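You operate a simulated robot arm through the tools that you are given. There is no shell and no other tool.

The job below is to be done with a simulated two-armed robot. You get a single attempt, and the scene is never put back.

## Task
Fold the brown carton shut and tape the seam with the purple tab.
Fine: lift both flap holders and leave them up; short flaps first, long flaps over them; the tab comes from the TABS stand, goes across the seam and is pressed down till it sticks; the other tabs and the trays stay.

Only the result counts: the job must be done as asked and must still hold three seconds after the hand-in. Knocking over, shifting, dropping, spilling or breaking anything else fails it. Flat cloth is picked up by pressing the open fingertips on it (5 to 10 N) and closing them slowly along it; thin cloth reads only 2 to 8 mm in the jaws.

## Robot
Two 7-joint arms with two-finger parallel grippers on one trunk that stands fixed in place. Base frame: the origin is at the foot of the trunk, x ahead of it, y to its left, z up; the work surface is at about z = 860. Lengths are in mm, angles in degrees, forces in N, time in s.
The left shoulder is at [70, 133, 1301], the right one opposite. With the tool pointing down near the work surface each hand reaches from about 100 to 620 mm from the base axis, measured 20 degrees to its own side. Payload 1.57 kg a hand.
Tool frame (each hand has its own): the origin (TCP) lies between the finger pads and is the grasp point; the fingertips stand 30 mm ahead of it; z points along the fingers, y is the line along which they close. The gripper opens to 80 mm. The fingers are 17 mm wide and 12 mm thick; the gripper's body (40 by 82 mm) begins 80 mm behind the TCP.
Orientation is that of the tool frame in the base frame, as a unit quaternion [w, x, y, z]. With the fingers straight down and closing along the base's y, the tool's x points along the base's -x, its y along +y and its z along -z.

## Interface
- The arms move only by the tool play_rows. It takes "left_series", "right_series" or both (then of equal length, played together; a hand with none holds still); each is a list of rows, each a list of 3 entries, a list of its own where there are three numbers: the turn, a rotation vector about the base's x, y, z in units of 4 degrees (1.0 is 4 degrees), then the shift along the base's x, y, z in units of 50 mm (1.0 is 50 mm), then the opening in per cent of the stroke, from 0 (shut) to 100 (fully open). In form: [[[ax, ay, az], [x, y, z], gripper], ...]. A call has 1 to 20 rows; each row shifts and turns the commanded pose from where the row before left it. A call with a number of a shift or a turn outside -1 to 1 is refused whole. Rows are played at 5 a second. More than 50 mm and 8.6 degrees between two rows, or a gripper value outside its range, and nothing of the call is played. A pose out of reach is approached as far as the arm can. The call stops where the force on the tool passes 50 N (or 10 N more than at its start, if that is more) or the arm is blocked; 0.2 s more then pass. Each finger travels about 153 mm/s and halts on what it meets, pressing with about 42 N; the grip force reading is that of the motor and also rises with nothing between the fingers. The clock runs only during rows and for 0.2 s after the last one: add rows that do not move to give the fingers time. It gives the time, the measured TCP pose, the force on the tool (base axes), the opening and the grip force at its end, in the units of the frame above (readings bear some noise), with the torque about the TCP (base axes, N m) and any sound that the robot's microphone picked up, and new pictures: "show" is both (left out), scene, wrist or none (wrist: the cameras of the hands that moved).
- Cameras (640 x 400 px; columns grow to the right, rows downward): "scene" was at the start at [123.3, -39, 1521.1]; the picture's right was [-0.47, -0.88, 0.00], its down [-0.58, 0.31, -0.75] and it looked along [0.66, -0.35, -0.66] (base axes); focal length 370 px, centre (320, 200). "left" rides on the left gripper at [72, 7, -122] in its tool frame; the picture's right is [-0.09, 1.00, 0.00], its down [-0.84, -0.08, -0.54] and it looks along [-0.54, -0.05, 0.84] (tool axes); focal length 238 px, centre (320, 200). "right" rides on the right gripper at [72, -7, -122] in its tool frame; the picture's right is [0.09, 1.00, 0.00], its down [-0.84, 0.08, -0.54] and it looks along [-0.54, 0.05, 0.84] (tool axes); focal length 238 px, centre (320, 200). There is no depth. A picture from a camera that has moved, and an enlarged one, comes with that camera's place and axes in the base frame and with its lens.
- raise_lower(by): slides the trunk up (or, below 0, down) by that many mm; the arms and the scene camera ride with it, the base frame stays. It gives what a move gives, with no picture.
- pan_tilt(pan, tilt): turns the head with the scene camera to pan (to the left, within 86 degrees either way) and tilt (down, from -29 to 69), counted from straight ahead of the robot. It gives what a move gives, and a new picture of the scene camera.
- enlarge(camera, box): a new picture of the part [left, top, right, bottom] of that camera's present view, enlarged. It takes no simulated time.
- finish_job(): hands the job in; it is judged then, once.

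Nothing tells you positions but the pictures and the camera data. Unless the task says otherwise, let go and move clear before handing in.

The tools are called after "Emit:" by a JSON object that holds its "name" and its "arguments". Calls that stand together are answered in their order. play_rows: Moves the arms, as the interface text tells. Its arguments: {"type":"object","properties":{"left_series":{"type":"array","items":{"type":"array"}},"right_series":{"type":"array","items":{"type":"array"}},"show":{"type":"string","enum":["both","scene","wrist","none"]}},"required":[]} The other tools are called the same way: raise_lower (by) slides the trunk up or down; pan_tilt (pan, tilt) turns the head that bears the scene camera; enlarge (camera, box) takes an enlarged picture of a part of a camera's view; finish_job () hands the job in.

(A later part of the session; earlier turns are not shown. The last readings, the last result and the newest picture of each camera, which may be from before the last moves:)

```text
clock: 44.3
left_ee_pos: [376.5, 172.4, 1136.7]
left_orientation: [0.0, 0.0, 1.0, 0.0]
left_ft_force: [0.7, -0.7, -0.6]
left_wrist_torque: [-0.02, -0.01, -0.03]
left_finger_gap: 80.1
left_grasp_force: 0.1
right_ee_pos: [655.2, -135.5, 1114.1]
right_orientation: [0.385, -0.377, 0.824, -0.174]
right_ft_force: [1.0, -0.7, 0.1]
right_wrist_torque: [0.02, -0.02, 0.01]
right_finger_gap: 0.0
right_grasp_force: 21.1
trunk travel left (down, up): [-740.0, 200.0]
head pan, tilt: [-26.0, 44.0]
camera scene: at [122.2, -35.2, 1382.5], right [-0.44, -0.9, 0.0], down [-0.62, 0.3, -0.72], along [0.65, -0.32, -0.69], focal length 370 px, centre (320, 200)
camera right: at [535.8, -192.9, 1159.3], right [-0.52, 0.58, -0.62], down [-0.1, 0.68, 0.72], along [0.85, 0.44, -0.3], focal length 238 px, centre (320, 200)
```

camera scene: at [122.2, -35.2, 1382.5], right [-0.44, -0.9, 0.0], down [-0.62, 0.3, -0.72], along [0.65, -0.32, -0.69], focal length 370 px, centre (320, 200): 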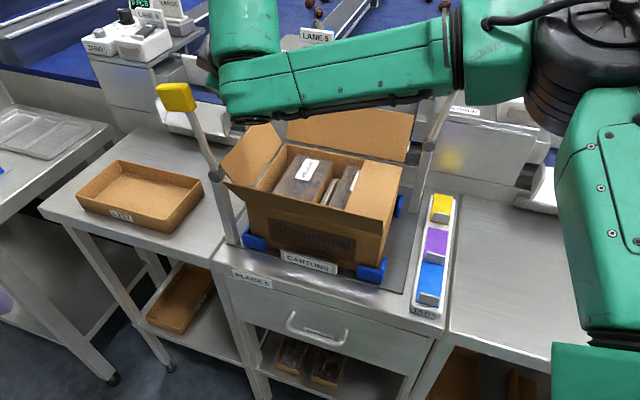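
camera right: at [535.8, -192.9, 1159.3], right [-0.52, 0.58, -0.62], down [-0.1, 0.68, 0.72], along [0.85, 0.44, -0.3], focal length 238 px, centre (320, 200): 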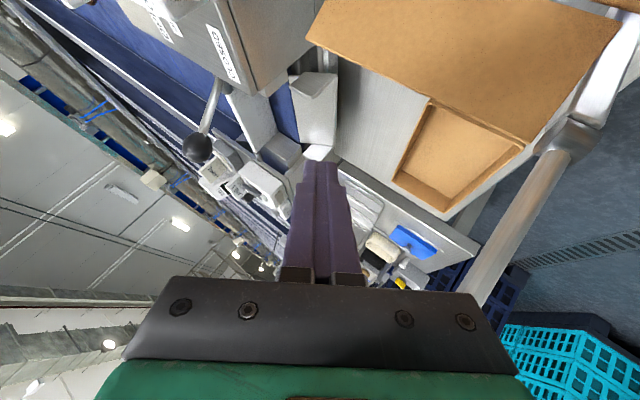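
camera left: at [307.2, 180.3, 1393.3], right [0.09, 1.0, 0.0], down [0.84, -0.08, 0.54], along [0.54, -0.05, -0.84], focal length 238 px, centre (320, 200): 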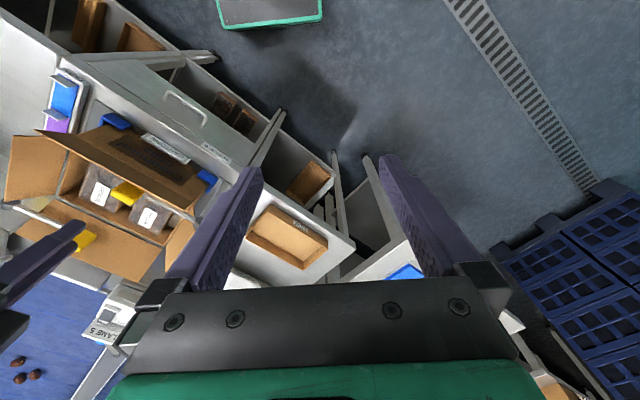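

The left flap's top edge is at u ≈ 354, z ≈ 1025. I'm shifting slightly further out and lowering the fingertip behind it.

Emit:
{"name": "play_rows", "arguments": {"right_series": [[[0, 0, 0], [0.113, 0.113, -0.2], 0], [[0, 0, 0], [0, 0, -0.5], 0], [[0, 0, 0], [0, 0, -0.5], 0], [[0, 0, 0], [0, 0, -0.5], 0], [[0, 0, 0], [0, 0, 0], 0]], "show": "both"}}

Emit:
{"name": "enlarge", "arguments": {"camera": "scene", "box": [150, 60, 350, 240]}}

```text
clock: 45.5
left_ee_pos: [375.7, 172.9, 1136.7]
left_orientation: [0.0, 0.0, 1.0, 0.0]
left_ft_force: [0.3, -0.5, 0.1]
left_wrist_torque: [-0.01, -0.01, 0.02]
left_finger_gap: 79.6
left_grasp_force: 0.0
right_ee_pos: [658.8, -131.3, 1029.1]
right_orientation: [0.384, -0.377, 0.825, -0.174]
right_ft_force: [0.2, 0.1, -0.5]
right_wrist_torque: [0.02, -0.01, 0.0]
right_finger_gap: 0.0
right_grasp_force: 21.4
right hand out of reach, approached as far as the arm can: row 4
trunk travel left (down, up): [-740.0, 200.0]
head pan, tilt: [-26.0, 44.0]
camera scene: at [122.8, -34.9, 1382.4], right [-0.44, -0.9, 0.0], down [-0.62, 0.3, -0.72], along [0.65, -0.32, -0.69], focal length 370 px, centre (320, 200)
camera right: at [538.2, -188.8, 1074.2], right [-0.52, 0.58, -0.62], down [-0.1, 0.68, 0.73], along [0.85, 0.44, -0.3], focal length 238 px, centre (320, 200)
```

scene: 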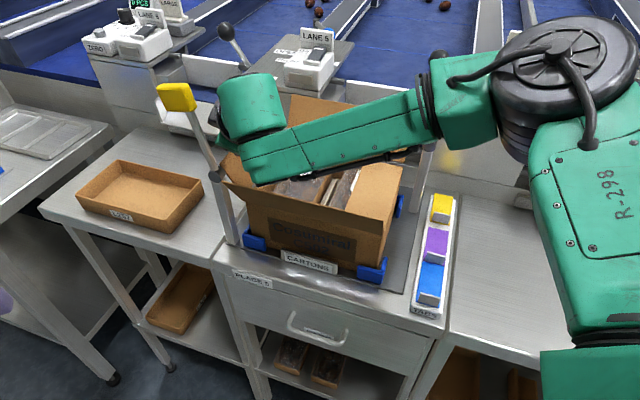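
right: 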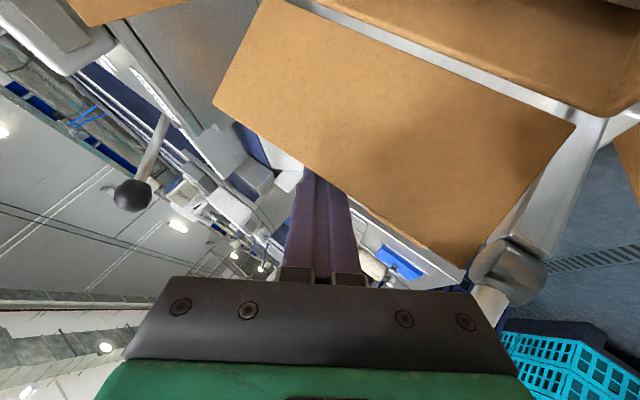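

```text
2.22 times, centred on (250, 150) of scene
camera zoom: at [122.8, -34.9, 1382.4], right [-0.44, -0.9, 0.0], down [-0.62, 0.3, -0.72], along [0.65, -0.32, -0.69], focal length 823 px, centre (476, 311)
```

zoom: 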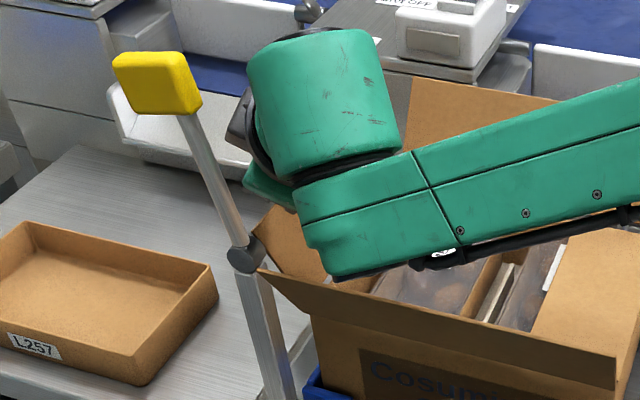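

The fingertip is just behind the flap's top edge. I'm drawing it in and up along the flap's arc, past vertical.

Emit:
{"name": "play_rows", "arguments": {"right_series": [[[0, 0, 0], [-0.12, -0.12, 0.0], 0], [[0, 0, 0], [-0.15, -0.15, 0.12], 0], [[0, 0, 0], [-0.16, -0.16, 0.12], 0], [[0, 0, 0], [-0.165, -0.165, 0.09], 0], [[0, 0, 0], [-0.17, -0.17, 0.05], 0]], "show": "both"}}

```text
clock: 46.7
left_ee_pos: [377.1, 173.0, 1137.0]
left_orientation: [0.0, 0.001, 1.0, 0.001]
left_ft_force: [0.1, -0.2, -0.2]
left_wrist_torque: [0.0, -0.01, -0.03]
left_finger_gap: 80.1
left_grasp_force: 0.1
right_ee_pos: [619.6, -171.4, 1047.7]
right_orientation: [0.385, -0.376, 0.825, -0.174]
right_ft_force: [0.5, 0.0, 0.9]
right_wrist_torque: [-0.01, -0.02, 0.03]
right_finger_gap: 0.0
right_grasp_force: 21.5
trunk travel left (down, up): [-740.0, 200.0]
head pan, tilt: [-26.0, 44.0]
camera scene: at [122.6, -35.6, 1382.4], right [-0.44, -0.9, 0.0], down [-0.62, 0.3, -0.72], along [0.65, -0.31, -0.69], focal length 370 px, centre (320, 200)
camera right: at [499.7, -228.7, 1094.3], right [-0.52, 0.58, -0.62], down [-0.1, 0.68, 0.73], along [0.85, 0.44, -0.3], focal length 238 px, centre (320, 200)
```

scene: 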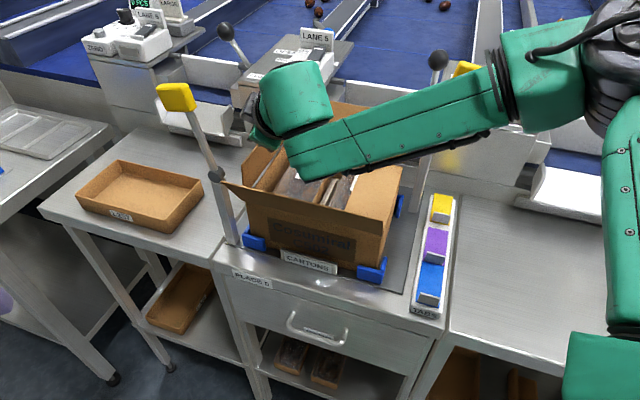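
right: 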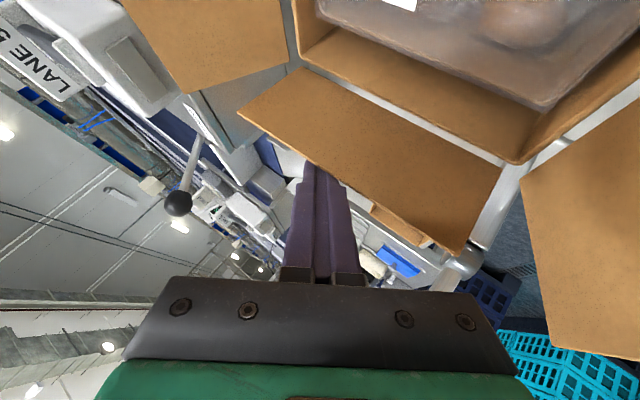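

The left flap is now upright. I'm continuing inward and down with it.

Emit:
{"name": "play_rows", "arguments": {"right_series": [[[0, 0, 0], [-0.172, -0.172, -0.02], 0], [[0, 0, 0], [-0.167, -0.167, -0.06], 0], [[0, 0, 0], [-0.156, -0.156, -0.1], 0], [[0, 0, 0], [-0.141, -0.141, -0.14], 0], [[0, 0, 0], [-0.122, -0.122, -0.17], 0]], "show": "both"}}

```text
clock: 47.9
left_ee_pos: [376.3, 172.4, 1136.3]
left_orientation: [0.0, 0.001, 1.0, 0.0]
left_ft_force: [-0.1, 0.3, 1.1]
left_wrist_torque: [0.01, 0.01, 0.02]
left_finger_gap: 80.1
left_grasp_force: 0.0
right_ee_pos: [583.9, -208.0, 1025.7]
right_orientation: [0.384, -0.375, 0.825, -0.174]
right_ft_force: [0.4, -0.3, 0.3]
right_wrist_torque: [0.0, 0.01, 0.01]
right_finger_gap: 0.0
right_grasp_force: 21.2
trunk travel left (down, up): [-740.0, 200.0]
head pan, tilt: [-26.0, 44.0]
camera scene: at [123.0, -35.5, 1382.4], right [-0.44, -0.9, 0.0], down [-0.62, 0.3, -0.72], along [0.65, -0.31, -0.69], focal length 370 px, centre (320, 200)
camera right: at [462.3, -266.0, 1070.9], right [-0.52, 0.58, -0.62], down [-0.1, 0.68, 0.73], along [0.85, 0.44, -0.3], focal length 238 px, centre (320, 200)
```

scene: 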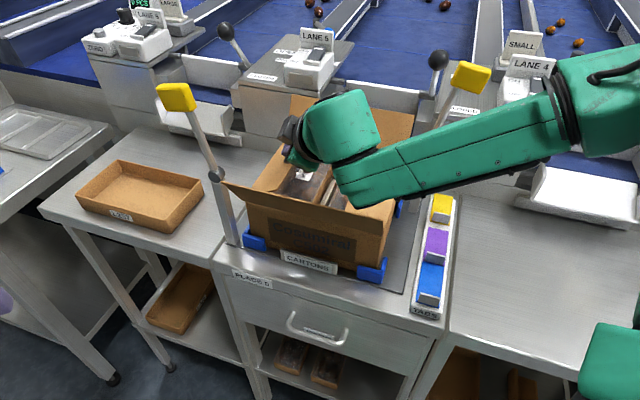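
right: 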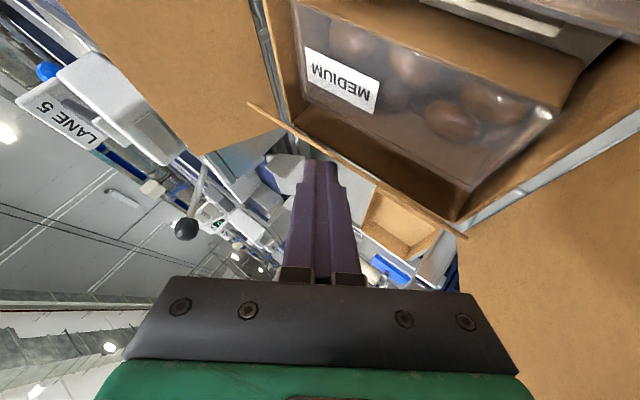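

The left flap is about 55° over. I'm pressing it down gently the rest of the way.

Emit:
{"name": "play_rows", "arguments": {"right_series": [[[0, 0, 0], [-0.07, -0.07, -0.12], 0], [[0, 0, 0], [-0.06, -0.06, -0.12], 0], [[0, 0, 0], [-0.05, -0.05, -0.1], 0], [[0, 0, 0], [-0.03, -0.03, -0.08], 0], [[0, 0, 0], [0, 0, -0.06], 0], [[0, 0, 0], [0, 0, -0.04], 0]], "show": "both"}}

```text
clock: 49.3
left_ee_pos: [376.2, 172.8, 1136.1]
left_orientation: [0.001, 0.0, 1.0, 0.0]
left_ft_force: [-1.0, 0.2, -0.8]
left_wrist_torque: [0.0, -0.01, 0.01]
left_finger_gap: 80.1
left_grasp_force: 0.2
right_ee_pos: [571.1, -219.2, 1002.1]
right_orientation: [0.386, -0.376, 0.824, -0.176]
right_ft_force: [1.6, -1.0, 10.5]
right_wrist_torque: [-0.01, -0.22, -0.03]
right_finger_gap: 0.1
right_grasp_force: 21.2
trunk travel left (down, up): [-740.0, 200.0]
head pan, tilt: [-26.0, 44.0]
camera scene: at [121.3, -34.7, 1382.8], right [-0.44, -0.9, 0.0], down [-0.62, 0.3, -0.72], along [0.65, -0.32, -0.69], focal length 370 px, centre (320, 200)
camera right: at [450.6, -276.4, 1045.8], right [-0.52, 0.58, -0.62], down [-0.1, 0.68, 0.72], along [0.85, 0.44, -0.29], focal length 238 px, centre (320, 200)
```

scene: 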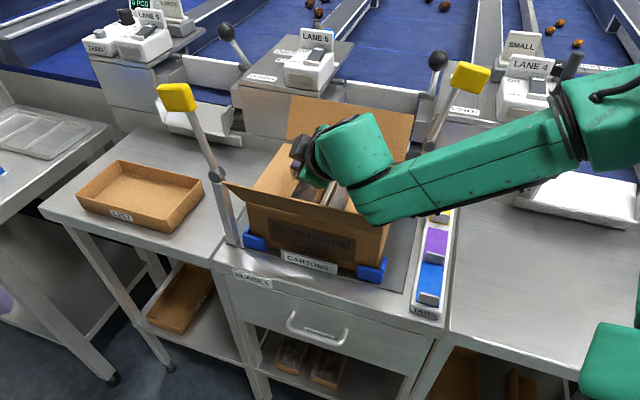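
right: 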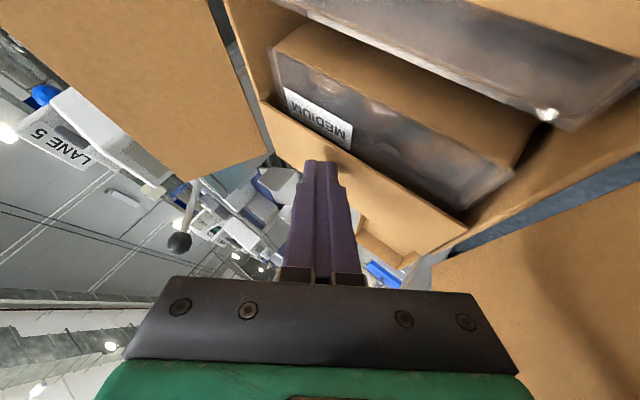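

The left short flap is down with about 10 N on the fingertip. I'm lifting off and swinging the hand outward towards the rear long flap.

Emit:
{"name": "play_rows", "arguments": {"right_series": [[[0, 0, 0], [0, 0, 0.5], 0], [[0, 0, 0], [0, 0, 0.8], 0], [[0, 0, 0], [0, 0, 0.8], 0], [[-0.579, -0.296, -0.692], [0.15, -0.45, 0.1], 0], [[-0.579, -0.296, -0.692], [0.18, -0.49, 0.05], 0], [[-0.579, -0.296, -0.692], [0.197, -0.492, 0.03], 0], [[-0.579, -0.296, -0.692], [0.197, -0.492, 0.03], 0], [[-0.579, -0.296, -0.692], [0.2, -0.492, 0.03], 0], [[-0.579, -0.296, -0.692], [0.25, -0.53, 0], 0], [[0, 0, 0], [0, 0, 0], 0]], "show": "both"}}

Emit:
{"name": "enlarge", "arguments": {"camera": "scene", "box": [180, 60, 480, 300]}}

```text
clock: 51.5
left_ee_pos: [376.7, 173.3, 1136.0]
left_orientation: [0.0, 0.0, 1.0, 0.001]
left_ft_force: [-0.2, 0.0, -0.6]
left_wrist_torque: [0.0, -0.02, 0.01]
left_finger_gap: 80.1
left_grasp_force: 0.1
right_ee_pos: [630.2, -366.6, 1115.1]
right_orientation: [0.356, -0.286, 0.818, -0.35]
right_ft_force: [0.0, -0.9, 0.6]
right_wrist_torque: [-0.01, 0.02, -0.03]
right_finger_gap: 0.1
right_grasp_force: 21.1
trunk travel left (down, up): [-740.0, 200.0]
head pan, tilt: [-26.0, 44.0]
camera scene: at [122.9, -34.8, 1382.4], right [-0.44, -0.9, 0.0], down [-0.62, 0.3, -0.72], along [0.65, -0.32, -0.69], focal length 370 px, centre (320, 200)
camera right: at [494.1, -374.9, 1153.8], right [-0.27, 0.52, -0.81], down [0.05, 0.85, 0.53], along [0.96, 0.11, -0.25], focal length 238 px, centre (320, 200)
```

scene: 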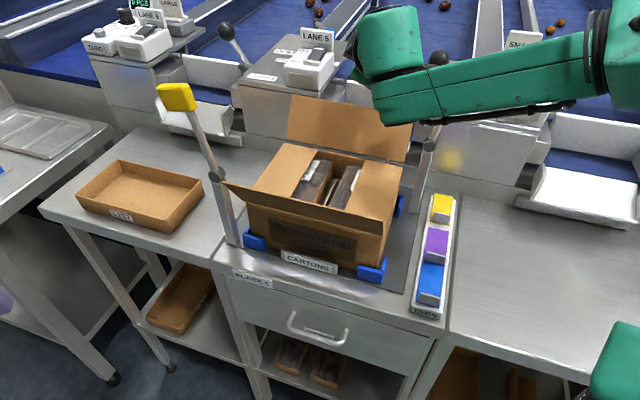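
right: 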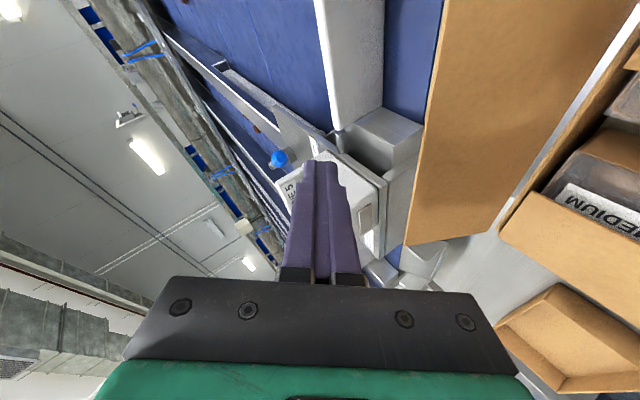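

```text
1.67 times, centred on (330, 180) of scene
camera zoom: at [122.9, -34.8, 1382.4], right [-0.44, -0.9, 0.0], down [-0.62, 0.3, -0.72], along [0.65, -0.32, -0.69], focal length 617 px, centre (303, 233)
```

zoom: 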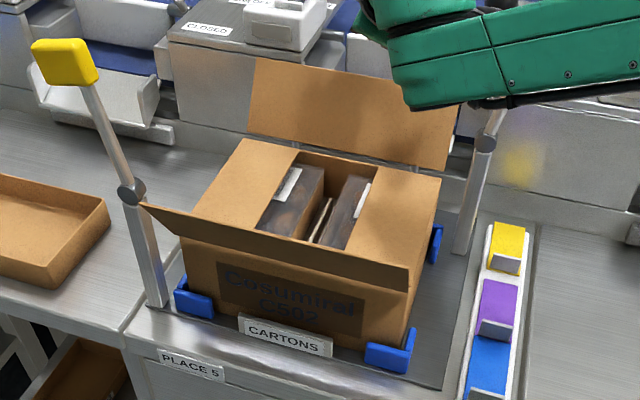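

Both short flaps lie flat. The fingertip is now beyond the rear flap's top edge (w ≈ 683), so I'm lowering it behind the flap.

Emit:
{"name": "play_rows", "arguments": {"right_series": [[[0, 0, 0], [0, 0, -0.4], 0], [[0, 0, 0], [0, 0, -0.4], 0], [[0, 0, 0], [0, 0, -0.4], 0], [[0, 0, 0], [0, 0, 0], 0]], "show": "both"}}

```text
clock: 52.5
left_ee_pos: [375.3, 172.7, 1136.7]
left_orientation: [0.0, 0.0, 1.0, 0.0]
left_ft_force: [0.7, 0.5, 0.3]
left_wrist_torque: [0.0, 0.03, 0.03]
left_finger_gap: 79.9
left_grasp_force: 0.0
right_ee_pos: [631.4, -366.1, 1055.3]
right_orientation: [0.356, -0.286, 0.818, -0.349]
right_ft_force: [0.9, -1.4, 1.9]
right_wrist_torque: [0.01, 0.04, 0.04]
right_finger_gap: 0.0
right_grasp_force: 21.6
trunk travel left (down, up): [-740.0, 200.0]
head pan, tilt: [-26.0, 44.0]
camera scene: at [122.9, -35.1, 1382.4], right [-0.44, -0.9, 0.0], down [-0.62, 0.3, -0.72], along [0.65, -0.32, -0.69], focal length 370 px, centre (320, 200)
camera right: at [495.1, -376.0, 1093.6], right [-0.27, 0.52, -0.81], down [0.05, 0.84, 0.53], along [0.96, 0.11, -0.25], focal length 238 px, centre (320, 200)
```

scene: 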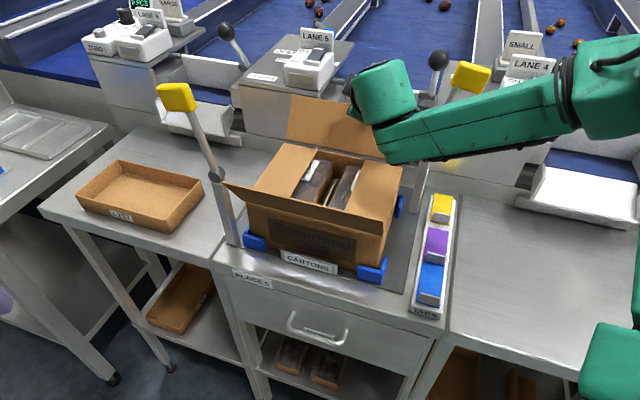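
right: 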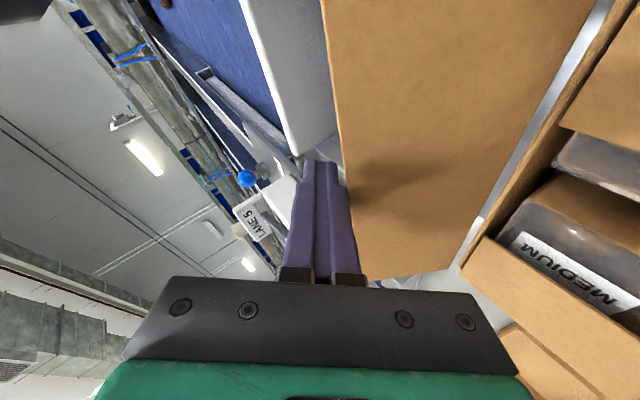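

The fingertip just touches the back of the rear flap's top edge. I'm drawing it toward me along the flap's arc.

Emit:
{"name": "play_rows", "arguments": {"right_series": [[[0, 0, 0], [-0.113, 0.113, 0.04], 0], [[0, 0, 0], [-0.17, 0.17, 0.1], 0], [[0, 0, 0], [-0.205, 0.205, 0.08], 0], [[0, 0, 0], [-0.22, 0.22, 0.02], 0], [[0, 0, 0], [-0.215, 0.215, -0.04], 0], [[0, 0, 0], [-0.205, 0.205, -0.1], 0]], "show": "both"}}

```text
clock: 53.9
left_ee_pos: [375.3, 173.3, 1135.7]
left_orientation: [-0.001, -0.001, 1.0, 0.0]
left_ft_force: [-0.1, 0.5, -0.2]
left_wrist_torque: [-0.04, -0.04, -0.02]
left_finger_gap: 79.9
left_grasp_force: 0.0
right_ee_pos: [573.4, -308.5, 1061.1]
right_orientation: [0.357, -0.286, 0.818, -0.348]
right_ft_force: [0.2, -0.5, 0.9]
right_wrist_torque: [0.01, -0.01, 0.04]
right_finger_gap: 0.2
right_grasp_force: 21.2
trunk travel left (down, up): [-740.0, 200.0]
head pan, tilt: [-26.0, 44.0]
camera scene: at [122.5, -34.5, 1382.4], right [-0.44, -0.9, 0.0], down [-0.62, 0.3, -0.72], along [0.65, -0.32, -0.69], focal length 370 px, centre (320, 200)
camera right: at [437.6, -318.7, 1098.2], right [-0.27, 0.52, -0.81], down [0.05, 0.84, 0.53], along [0.96, 0.11, -0.25], focal length 238 px, centre (320, 200)
```

scene: 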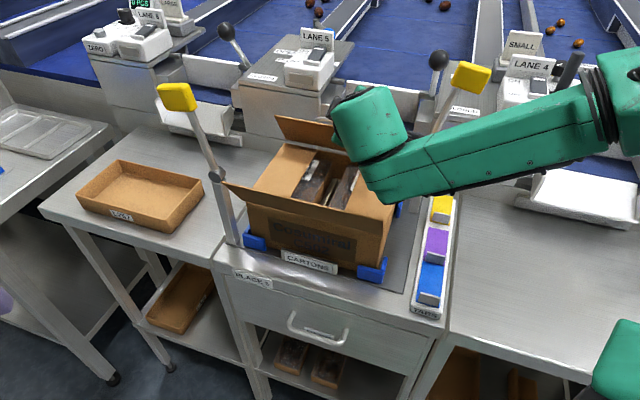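
right: 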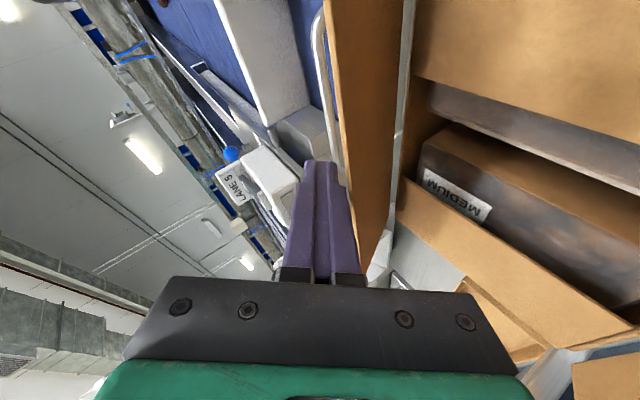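

The rear flap now leans inward about 29°. I'm standing the hand up steeper to keep clear of the front flap, then pushing the rear flap down.

Emit:
{"name": "play_rows", "arguments": {"right_series": [[[0.423, 0.906, 0], [0, 0, 0.05], 0], [[0.423, 0.906, 0], [0, 0, 0.03], 0], [[0.423, 0.906, 0], [0, 0, 0.02], 0], [[0.423, 0.906, 0], [0, 0, 0], 0], [[0.423, 0.906, 0], [0, 0, 0], 0], [[0.423, 0.906, 0], [0, 0, 0], 0], [[0.423, 0.906, 0], [0, 0, 0], 0], [[0, 0, 0], [-0.2, 0.2, -0.15], 0], [[0, 0, 0], [-0.14, 0.14, -0.15], 0], [[0, 0, 0], [-0.123, 0.123, -0.174], 0], [[0, 0, 0], [-0.105, 0.105, -0.2], 0]], "show": "both"}}

```text
clock: 56.3
left_ee_pos: [376.6, 172.5, 1136.8]
left_orientation: [-0.001, 0.0, 1.0, 0.0]
left_ft_force: [1.0, -0.4, 0.1]
left_wrist_torque: [0.05, 0.01, 0.0]
left_finger_gap: 80.2
left_grasp_force: 0.0
right_ee_pos: [546.3, -280.7, 1031.1]
right_orientation: [0.196, -0.318, 0.908, -0.191]
right_ft_force: [-0.5, -0.2, -0.2]
right_wrist_torque: [-0.01, -0.03, 0.01]
right_finger_gap: 0.0
right_grasp_force: 21.2
trunk travel left (down, up): [-740.0, 200.0]
head pan, tilt: [-26.0, 44.0]
camera scene: at [123.1, -35.0, 1382.4], right [-0.44, -0.9, 0.0], down [-0.62, 0.3, -0.72], along [0.65, -0.32, -0.69], focal length 370 px, centre (320, 200)
camera right: at [439.1, -304.0, 1119.8], right [-0.57, 0.66, -0.49], down [0.31, 0.72, 0.62], along [0.77, 0.2, -0.61], focal length 238 px, centre (320, 200)
```

scene: 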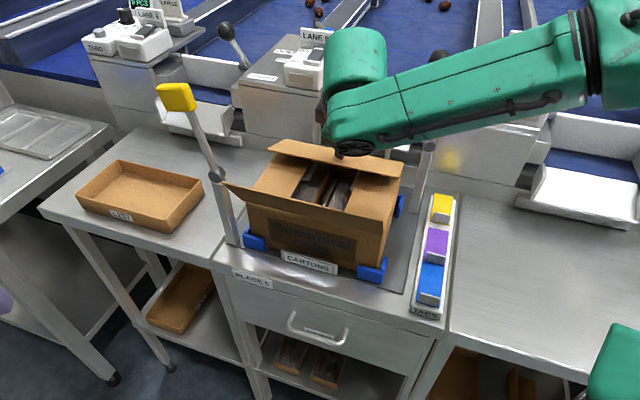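
right: 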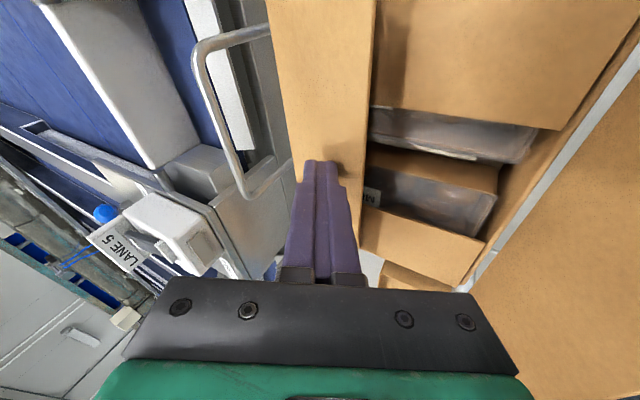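

The rear flap is most of the way over. I'm pressing it down in small steps.

Emit:
{"name": "play_rows", "arguments": {"right_series": [[[0, 0, 0], [-0.075, 0.075, -0.2], 0], [[0, 0, 0], [-0.04, 0.04, -0.14], 0], [[0, 0, 0], [-0.015, 0.015, -0.08], 0], [[0, 0, 0], [0, 0, -0.04], 0]], "show": "both"}}

```text
clock: 57.3
left_ee_pos: [376.1, 173.1, 1136.1]
left_orientation: [0.0, 0.0, 1.0, 0.0]
left_ft_force: [0.0, 0.0, 0.0]
left_wrist_torque: [0.0, 0.0, -0.01]
left_finger_gap: 80.5
left_grasp_force: 0.0
right_ee_pos: [538.6, -274.6, 1008.3]
right_orientation: [0.197, -0.317, 0.908, -0.192]
right_ft_force: [0.6, -0.5, 3.9]
right_wrist_torque: [-0.04, -0.06, -0.01]
right_finger_gap: 0.0
right_grasp_force: 21.2
trunk travel left (down, up): [-740.0, 200.0]
head pan, tilt: [-26.0, 44.0]
camera scene: at [122.6, -35.0, 1382.5], right [-0.44, -0.9, 0.0], down [-0.62, 0.3, -0.72], along [0.65, -0.32, -0.69], focal length 370 px, centre (320, 200)
camera right: at [431.9, -297.1, 1097.3], right [-0.56, 0.66, -0.49], down [0.3, 0.72, 0.62], along [0.77, 0.2, -0.61], focal length 238 px, centre (320, 200)
```

scene: 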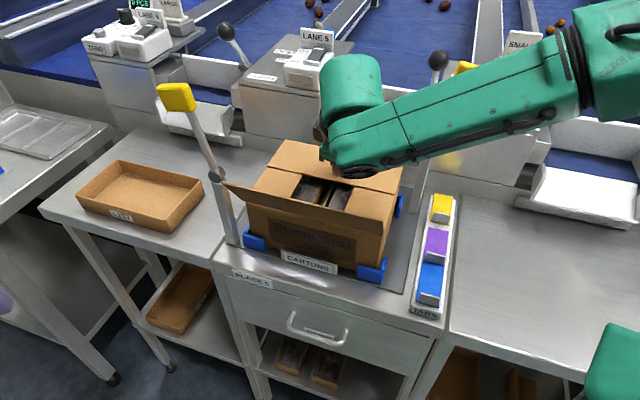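
right: 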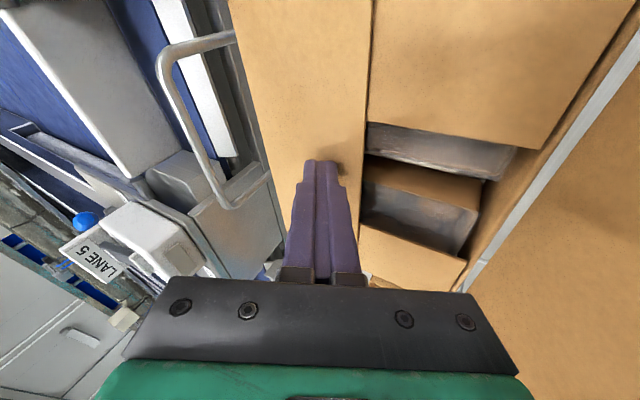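

It's almost flat with about 4 N of contact. A little more press, then I'll lift and look.

Emit:
{"name": "play_rows", "arguments": {"right_series": [[[0, 0, 0], [0, 0, -0.04], 0], [[0, 0, 0], [0, 0, -0.04], 0], [[0, 0, 0], [0, 0, 0], 0]], "show": "none"}}

Emit:
{"name": "play_rows", "arguments": {"right_series": [[[0, 0, 0], [0, 0, 0.3], 0], [[0, 0, 0], [0, 0, 0.8], 0], [[0, 0, 0], [0, 0, 0.8], 0], [[0, 0, 0], [-0.4, -0.5, 0.5], 0], [[0, 0, 0], [-0.4, -0.5, 0.4], 0], [[0, 0, 0], [-0.4, -0.5, 0.3], 0]], "show": "both"}}

Emit:
{"name": "enlarge", "arguments": {"camera": "scene", "box": [180, 80, 480, 300]}}

```text
clock: 58.1
left_ee_pos: [375.7, 174.4, 1136.7]
left_orientation: [0.001, -0.001, 1.0, -0.001]
left_ft_force: [-0.3, 0.7, -0.2]
left_wrist_torque: [-0.03, 0.02, 0.03]
left_finger_gap: 80.3
left_grasp_force: 0.0
right_ee_pos: [537.9, -274.6, 1007.6]
right_orientation: [0.199, -0.317, 0.907, -0.194]
right_ft_force: [4.5, -2.9, 19.3]
right_wrist_torque: [-0.18, -0.18, 0.06]
right_finger_gap: 0.2
right_grasp_force: 21.5
trunk travel left (down, up): [-740.0, 200.0]
head pan, tilt: [-26.0, 44.0]
```

```text
clock: 59.5
left_ee_pos: [375.5, 171.3, 1136.3]
left_orientation: [0.0, -0.001, 1.0, -0.001]
left_ft_force: [-0.2, -0.2, 0.3]
left_wrist_torque: [0.02, -0.01, 0.0]
left_finger_gap: 79.7
left_grasp_force: 0.1
right_ee_pos: [477.1, -349.4, 1159.0]
right_orientation: [0.196, -0.319, 0.907, -0.192]
right_ft_force: [-0.4, -1.3, 1.1]
right_wrist_torque: [0.04, -0.02, 0.01]
right_finger_gap: 0.1
right_grasp_force: 21.1
trunk travel left (down, up): [-740.0, 200.0]
head pan, tilt: [-26.0, 44.0]
camera scene: at [122.1, -35.9, 1382.4], right [-0.44, -0.9, 0.0], down [-0.62, 0.3, -0.72], along [0.65, -0.31, -0.69], focal length 370 px, centre (320, 200)
camera right: at [370.3, -372.0, 1248.4], right [-0.57, 0.66, -0.49], down [0.31, 0.72, 0.62], along [0.77, 0.2, -0.61], focal length 238 px, centre (320, 200)
```

scene: 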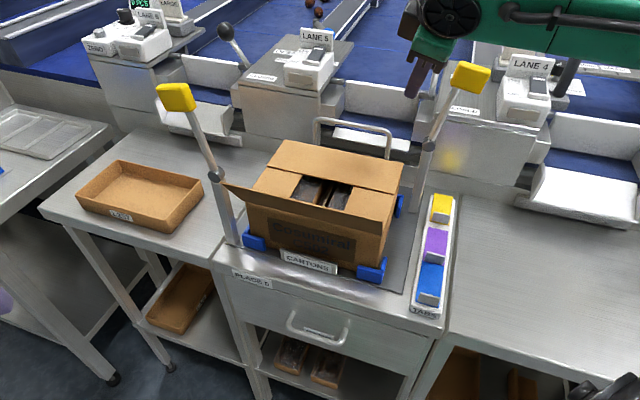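
right: 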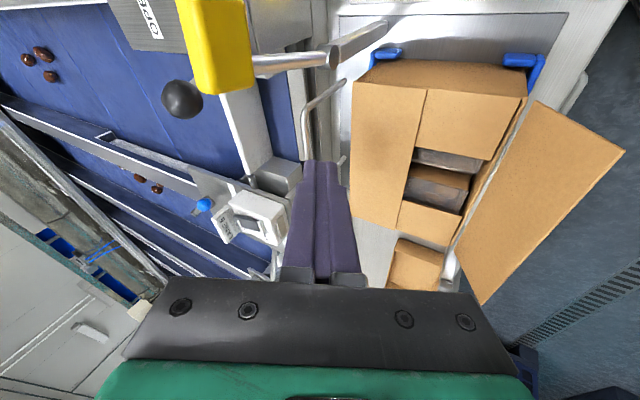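

```text
1.82 times, centred on (330, 190) of scene
camera zoom: at [122.1, -35.9, 1382.4], right [-0.44, -0.9, 0.0], down [-0.62, 0.3, -0.72], along [0.65, -0.31, -0.69], focal length 673 px, centre (302, 218)
```

zoom: 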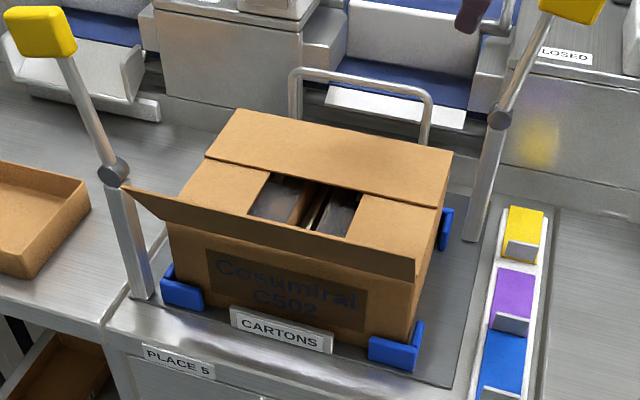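

The rear long flap lies flat and stays. For the front long flap I'm bringing the same hand around to the robot's side of it.

Emit:
{"name": "play_rows", "arguments": {"right_series": [[[0, 0, 0], [-0.224, 0.81, 0], 0], [[0, 0, 0], [-0.224, 0.81, 0], 0], [[0, 0, 0], [-0.224, 0.81, 0], 0], [[0, 0, 0], [-0.224, 0.81, 0], 0], [[0, 0, 0], [-0.224, 0.81, 0], 0], [[0, 0, 0], [0, 0, -0.78], 0], [[0, 0, 0], [0, 0, -0.78], 0], [[0, 0, 0], [0, 0, -0.7], 0], [[0, 0, 0], [0, 0, 0], 0]], "show": "both"}}

Emit:
{"name": "enlarge", "arguments": {"camera": "scene", "box": [180, 80, 480, 300]}}

```text
clock: 61.5
left_ee_pos: [376.8, 171.5, 1136.0]
left_orientation: [0.0, 0.0, 1.0, 0.001]
left_ft_force: [0.3, -0.9, 0.0]
left_wrist_torque: [-0.01, 0.01, 0.0]
left_finger_gap: 80.1
left_grasp_force: 0.1
right_ee_pos: [425.3, -147.6, 1047.1]
right_orientation: [0.196, -0.318, 0.908, -0.192]
right_ft_force: [-0.8, -0.5, -0.2]
right_wrist_torque: [0.0, -0.01, 0.0]
right_finger_gap: 0.0
right_grasp_force: 21.0
trunk travel left (down, up): [-740.0, 200.0]
head pan, tilt: [-26.0, 44.0]
camera scene: at [122.9, -35.4, 1382.4], right [-0.44, -0.9, 0.0], down [-0.62, 0.3, -0.72], along [0.65, -0.31, -0.69], focal length 370 px, centre (320, 200)
camera right: at [317.7, -170.3, 1135.3], right [-0.57, 0.66, -0.49], down [0.31, 0.72, 0.62], along [0.77, 0.2, -0.61], focal length 238 px, centre (320, 200)
```

scene: 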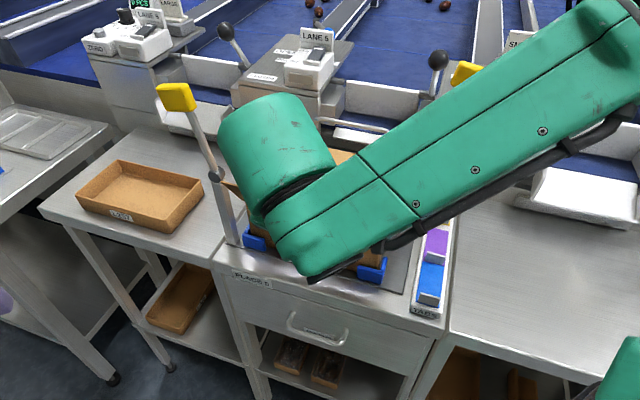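
right: 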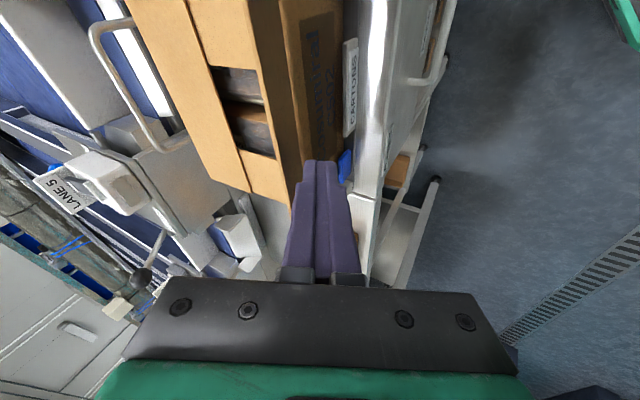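

```text
1.82 times, centred on (330, 190) of scene
camera zoom: at [122.9, -35.4, 1382.4], right [-0.44, -0.9, 0.0], down [-0.62, 0.3, -0.72], along [0.65, -0.31, -0.69], focal length 673 px, centre (302, 218)
```

zoom: 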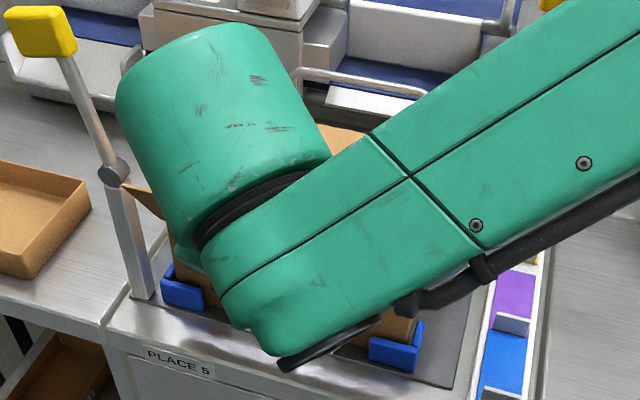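

The fingertip is on the robot's side of the front flap. I'm pushing it inward and over.

Emit:
{"name": "play_rows", "arguments": {"right_series": [[[0, 0, 0], [0.226, -0.226, 0], 0], [[0, 0, 0], [0.212, -0.212, 0], 0], [[0, 0, 0], [0.212, -0.212, -0.06], 0], [[0, 0, 0], [0.212, -0.212, -0.1], 0], [[0, 0, 0], [0.156, -0.156, -0.14], 0], [[0, 0, 0], [0.156, -0.156, -0.17], 0]], "show": "both"}}

```text
clock: 62.9
left_ee_pos: [376.6, 173.3, 1135.3]
left_orientation: [0.0, 0.0, 1.0, 0.0]
left_ft_force: [-0.5, 0.1, 0.2]
left_wrist_torque: [0.02, 0.0, -0.01]
left_finger_gap: 80.1
left_grasp_force: 0.1
right_ee_pos: [483.5, -206.7, 1022.7]
right_orientation: [0.196, -0.318, 0.908, -0.192]
right_ft_force: [0.5, 0.5, -0.4]
right_wrist_torque: [0.05, -0.06, -0.03]
right_finger_gap: 0.1
right_grasp_force: 21.6
trunk travel left (down, up): [-740.0, 200.0]
head pan, tilt: [-26.0, 44.0]
camera scene: at [123.6, -35.4, 1382.3], right [-0.44, -0.9, 0.0], down [-0.62, 0.3, -0.72], along [0.65, -0.31, -0.7], focal length 370 px, centre (320, 200)
camera right: at [375.3, -230.1, 1111.6], right [-0.57, 0.66, -0.49], down [0.31, 0.72, 0.62], along [0.77, 0.2, -0.61], focal length 238 px, centre (320, 200)
```

scene: 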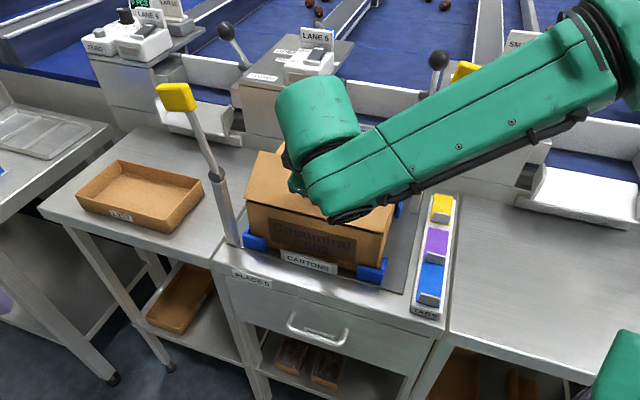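
right: 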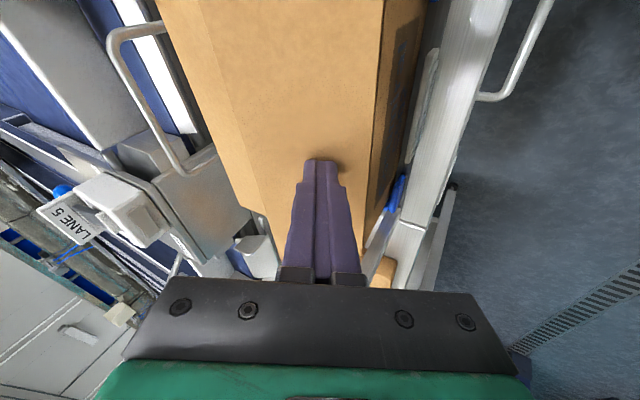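

The front flap is folding over. I'm pressing it the rest of the way down in small steps.

Emit:
{"name": "play_rows", "arguments": {"right_series": [[[0, 0, 0], [0.1, -0.1, -0.12], 0], [[0, 0, 0], [0.08, -0.08, -0.1], 0], [[0, 0, 0], [0.04, -0.04, -0.06], 0], [[0, 0, 0], [0, 0, -0.04], 0]], "show": "both"}}

```text
clock: 63.9
left_ee_pos: [376.2, 174.0, 1136.1]
left_orientation: [0.001, 0.001, 1.0, -0.001]
left_ft_force: [-0.4, 0.3, 0.9]
left_wrist_torque: [-0.03, 0.0, 0.01]
left_finger_gap: 79.8
left_grasp_force: 0.2
right_ee_pos: [492.9, -217.0, 1008.0]
right_orientation: [0.197, -0.318, 0.907, -0.193]
right_ft_force: [0.2, -0.3, 7.0]
right_wrist_torque: [-0.04, -0.02, 0.0]
right_finger_gap: 0.0
right_grasp_force: 21.5
trunk travel left (down, up): [-740.0, 200.0]
head pan, tilt: [-26.0, 44.0]
camera scene: at [121.7, -34.7, 1382.7], right [-0.44, -0.9, 0.0], down [-0.62, 0.3, -0.72], along [0.65, -0.32, -0.69], focal length 370 px, centre (320, 200)
camera right: at [384.7, -239.9, 1097.0], right [-0.56, 0.66, -0.5], down [0.3, 0.72, 0.62], along [0.77, 0.2, -0.61], focal length 238 px, centre (320, 200)
```

scene: 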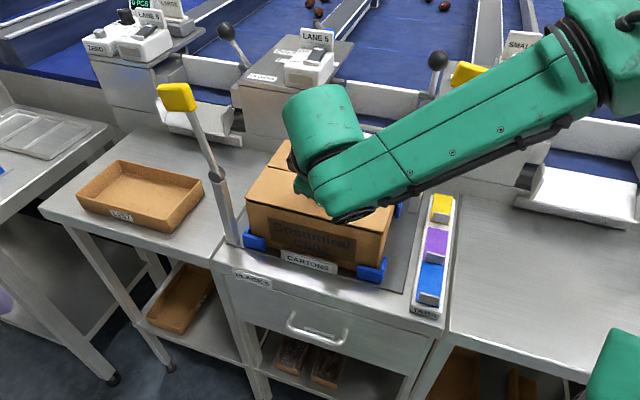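
right: 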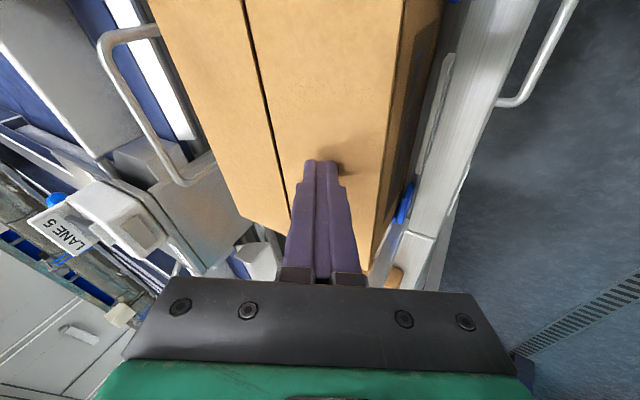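

The front flap is flat and the seam is visible. A last small press, then I'll lift clear and check that all the flaps stay shut.

Emit:
{"name": "play_rows", "arguments": {"right_series": [[[0, 0, 0], [0, 0, -0.04], 0], [[0, 0, 0], [0, 0, 0], 0], [[0, 0, 0], [0, 0, 0.3], 0], [[0, 0, 0], [0, 0, 0.7], 0], [[0, 0, 0], [0, 0, 0.8], 0], [[0, 0, 0], [-0.2, -0.6, 0.5], 0], [[0, 0, 0], [-0.2, -0.8, 0.3], 0], [[0, 0, 0], [-0.2, -0.8, 0.2], 0], [[0, 0, 0], [-0.2, -0.8, 0.0], 0]], "show": "both"}}

Emit:
{"name": "enlarge", "arguments": {"camera": "scene", "box": [180, 80, 480, 300]}}

Emit:
{"name": "enlarge", "arguments": {"camera": "scene", "box": [390, 180, 480, 330]}}

```text
clock: 65.9
left_ee_pos: [376.4, 170.3, 1138.0]
left_orientation: [0.0, -0.001, 1.0, 0.001]
left_ft_force: [-0.1, 0.0, 0.2]
left_wrist_torque: [0.06, -0.05, 0.02]
left_finger_gap: 80.0
left_grasp_force: 0.1
right_ee_pos: [450.2, -369.7, 1147.0]
right_orientation: [0.197, -0.318, 0.907, -0.191]
right_ft_force: [0.7, -0.1, 0.0]
right_wrist_torque: [0.03, -0.03, 0.02]
right_finger_gap: 0.0
right_grasp_force: 21.3
trunk travel left (down, up): [-740.0, 200.0]
head pan, tilt: [-26.0, 44.0]
camera scene: at [122.5, -37.5, 1382.4], right [-0.44, -0.9, 0.0], down [-0.62, 0.31, -0.72], along [0.65, -0.31, -0.69], focal length 370 px, centre (320, 200)
camera right: at [343.7, -392.2, 1235.5], right [-0.57, 0.66, -0.49], down [0.3, 0.72, 0.62], along [0.77, 0.2, -0.61], focal length 238 px, centre (320, 200)
```

scene: 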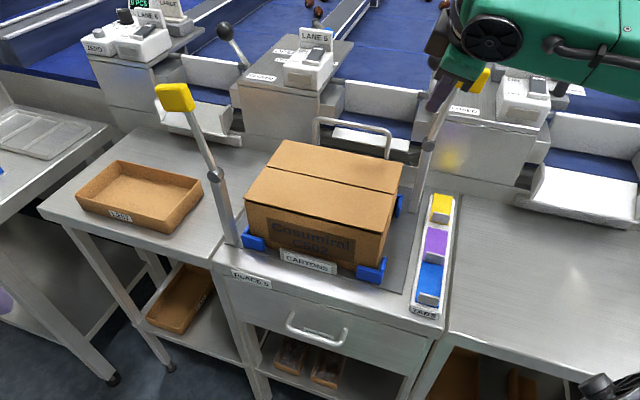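
right: 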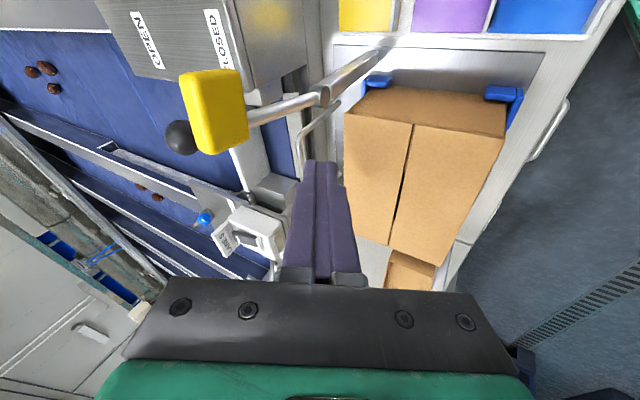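

```text
1.82 times, centred on (330, 190) of scene
camera zoom: at [122.5, -37.5, 1382.4], right [-0.44, -0.9, 0.0], down [-0.62, 0.31, -0.72], along [0.65, -0.31, -0.69], focal length 673 px, centre (302, 218)
```

zoom: 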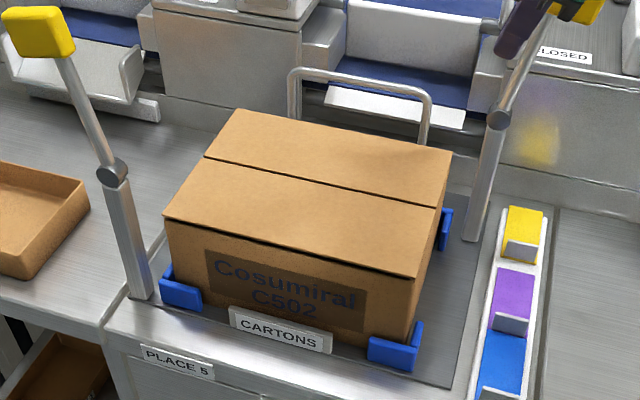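

```text
2.67 times, centred on (435, 255) of scene
camera zoom: at [122.5, -37.5, 1382.4], right [-0.44, -0.9, 0.0], down [-0.62, 0.31, -0.72], along [0.65, -0.31, -0.69], focal length 987 px, centre (13, 53)
```

zoom: 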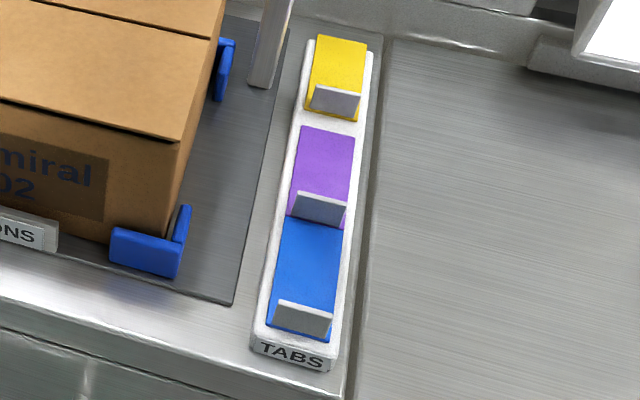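

The carton is shut with a clean seam, and the flaps stay down. Now for the tab: I'm bringing the right hand upright again above the TABS stand for a close look.

Emit:
{"name": "play_rows", "arguments": {"right_series": [[[0.423, 0.906, 0], [-0.3, 0, 0], 60], [[0.423, 0.906, 0], [-0.25, 0, -0.2], 60], [[0.423, 0.906, 0], [-0.2, 0, -0.4], 60], [[0.423, 0.906, 0], [-0.2, 0.02, -0.4], 60], [[0.423, 0.906, 0], [-0.2, 0.02, -0.4], 60], [[0.423, 0.906, 0], [-0.2, 0.02, -0.4], 60], [[0.423, 0.906, 0], [-0.1, 0.0, -0.4], 60], [[0.4, 0.85, 0], [-0.1, 0.0, -0.4], 60], [[0, 0, 0], [0, 0, 0], 60]], "show": "both"}}

Emit:
{"name": "enlarge", "arguments": {"camera": "right", "box": [180, 20, 460, 220]}}

```text
clock: 67.9
left_ee_pos: [377.6, 172.8, 1137.2]
left_orientation: [0.0, 0.001, 1.0, 0.0]
left_ft_force: [-0.5, 0.0, 0.0]
left_wrist_torque: [0.02, 0.01, -0.02]
left_finger_gap: 79.8
left_grasp_force: 0.1
right_ee_pos: [375.1, -363.7, 1016.6]
right_orientation: [0.0, -0.33, 0.944, -0.002]
right_ft_force: [0.6, 0.4, -0.5]
right_wrist_torque: [0.01, 0.0, 0.0]
right_finger_gap: 47.9
right_grasp_force: 0.1
trunk travel left (down, up): [-740.0, 200.0]
head pan, tilt: [-26.0, 44.0]
camera scene: at [122.7, -34.7, 1382.4], right [-0.44, -0.9, 0.0], down [-0.62, 0.3, -0.72], along [0.65, -0.32, -0.69], focal length 370 px, centre (320, 200)
camera right: at [322.9, -412.7, 1137.0], right [-0.69, 0.72, 0.0], down [0.61, 0.58, 0.54], along [0.39, 0.37, -0.84], focal length 238 px, centre (320, 200)
```

scene: 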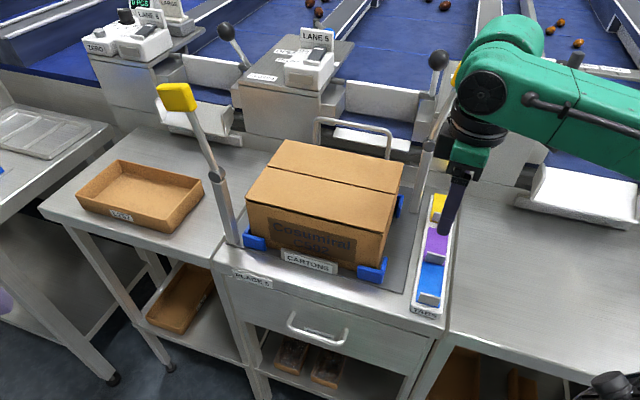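
right: 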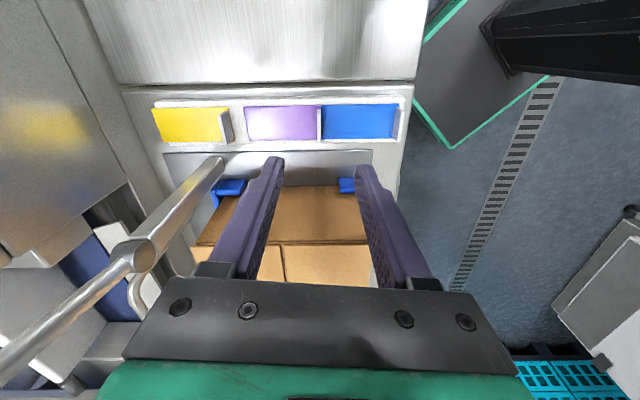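

```text
2.00 times, centred on (320, 120) of right
camera zoom: at [322.9, -412.7, 1137.0], right [-0.69, 0.72, 0.0], down [0.61, 0.58, 0.54], along [0.39, 0.37, -0.84], focal length 477 px, centre (320, 360)
```

zoom: 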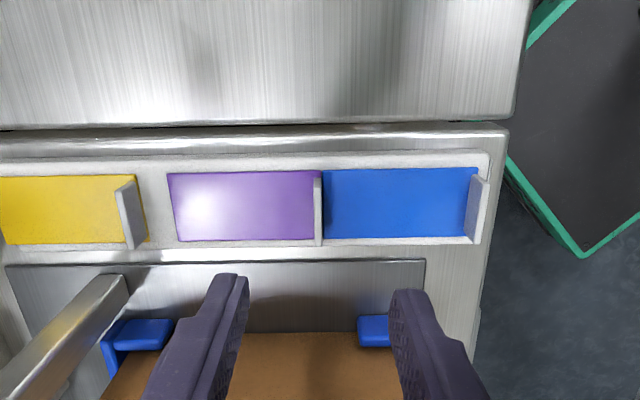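

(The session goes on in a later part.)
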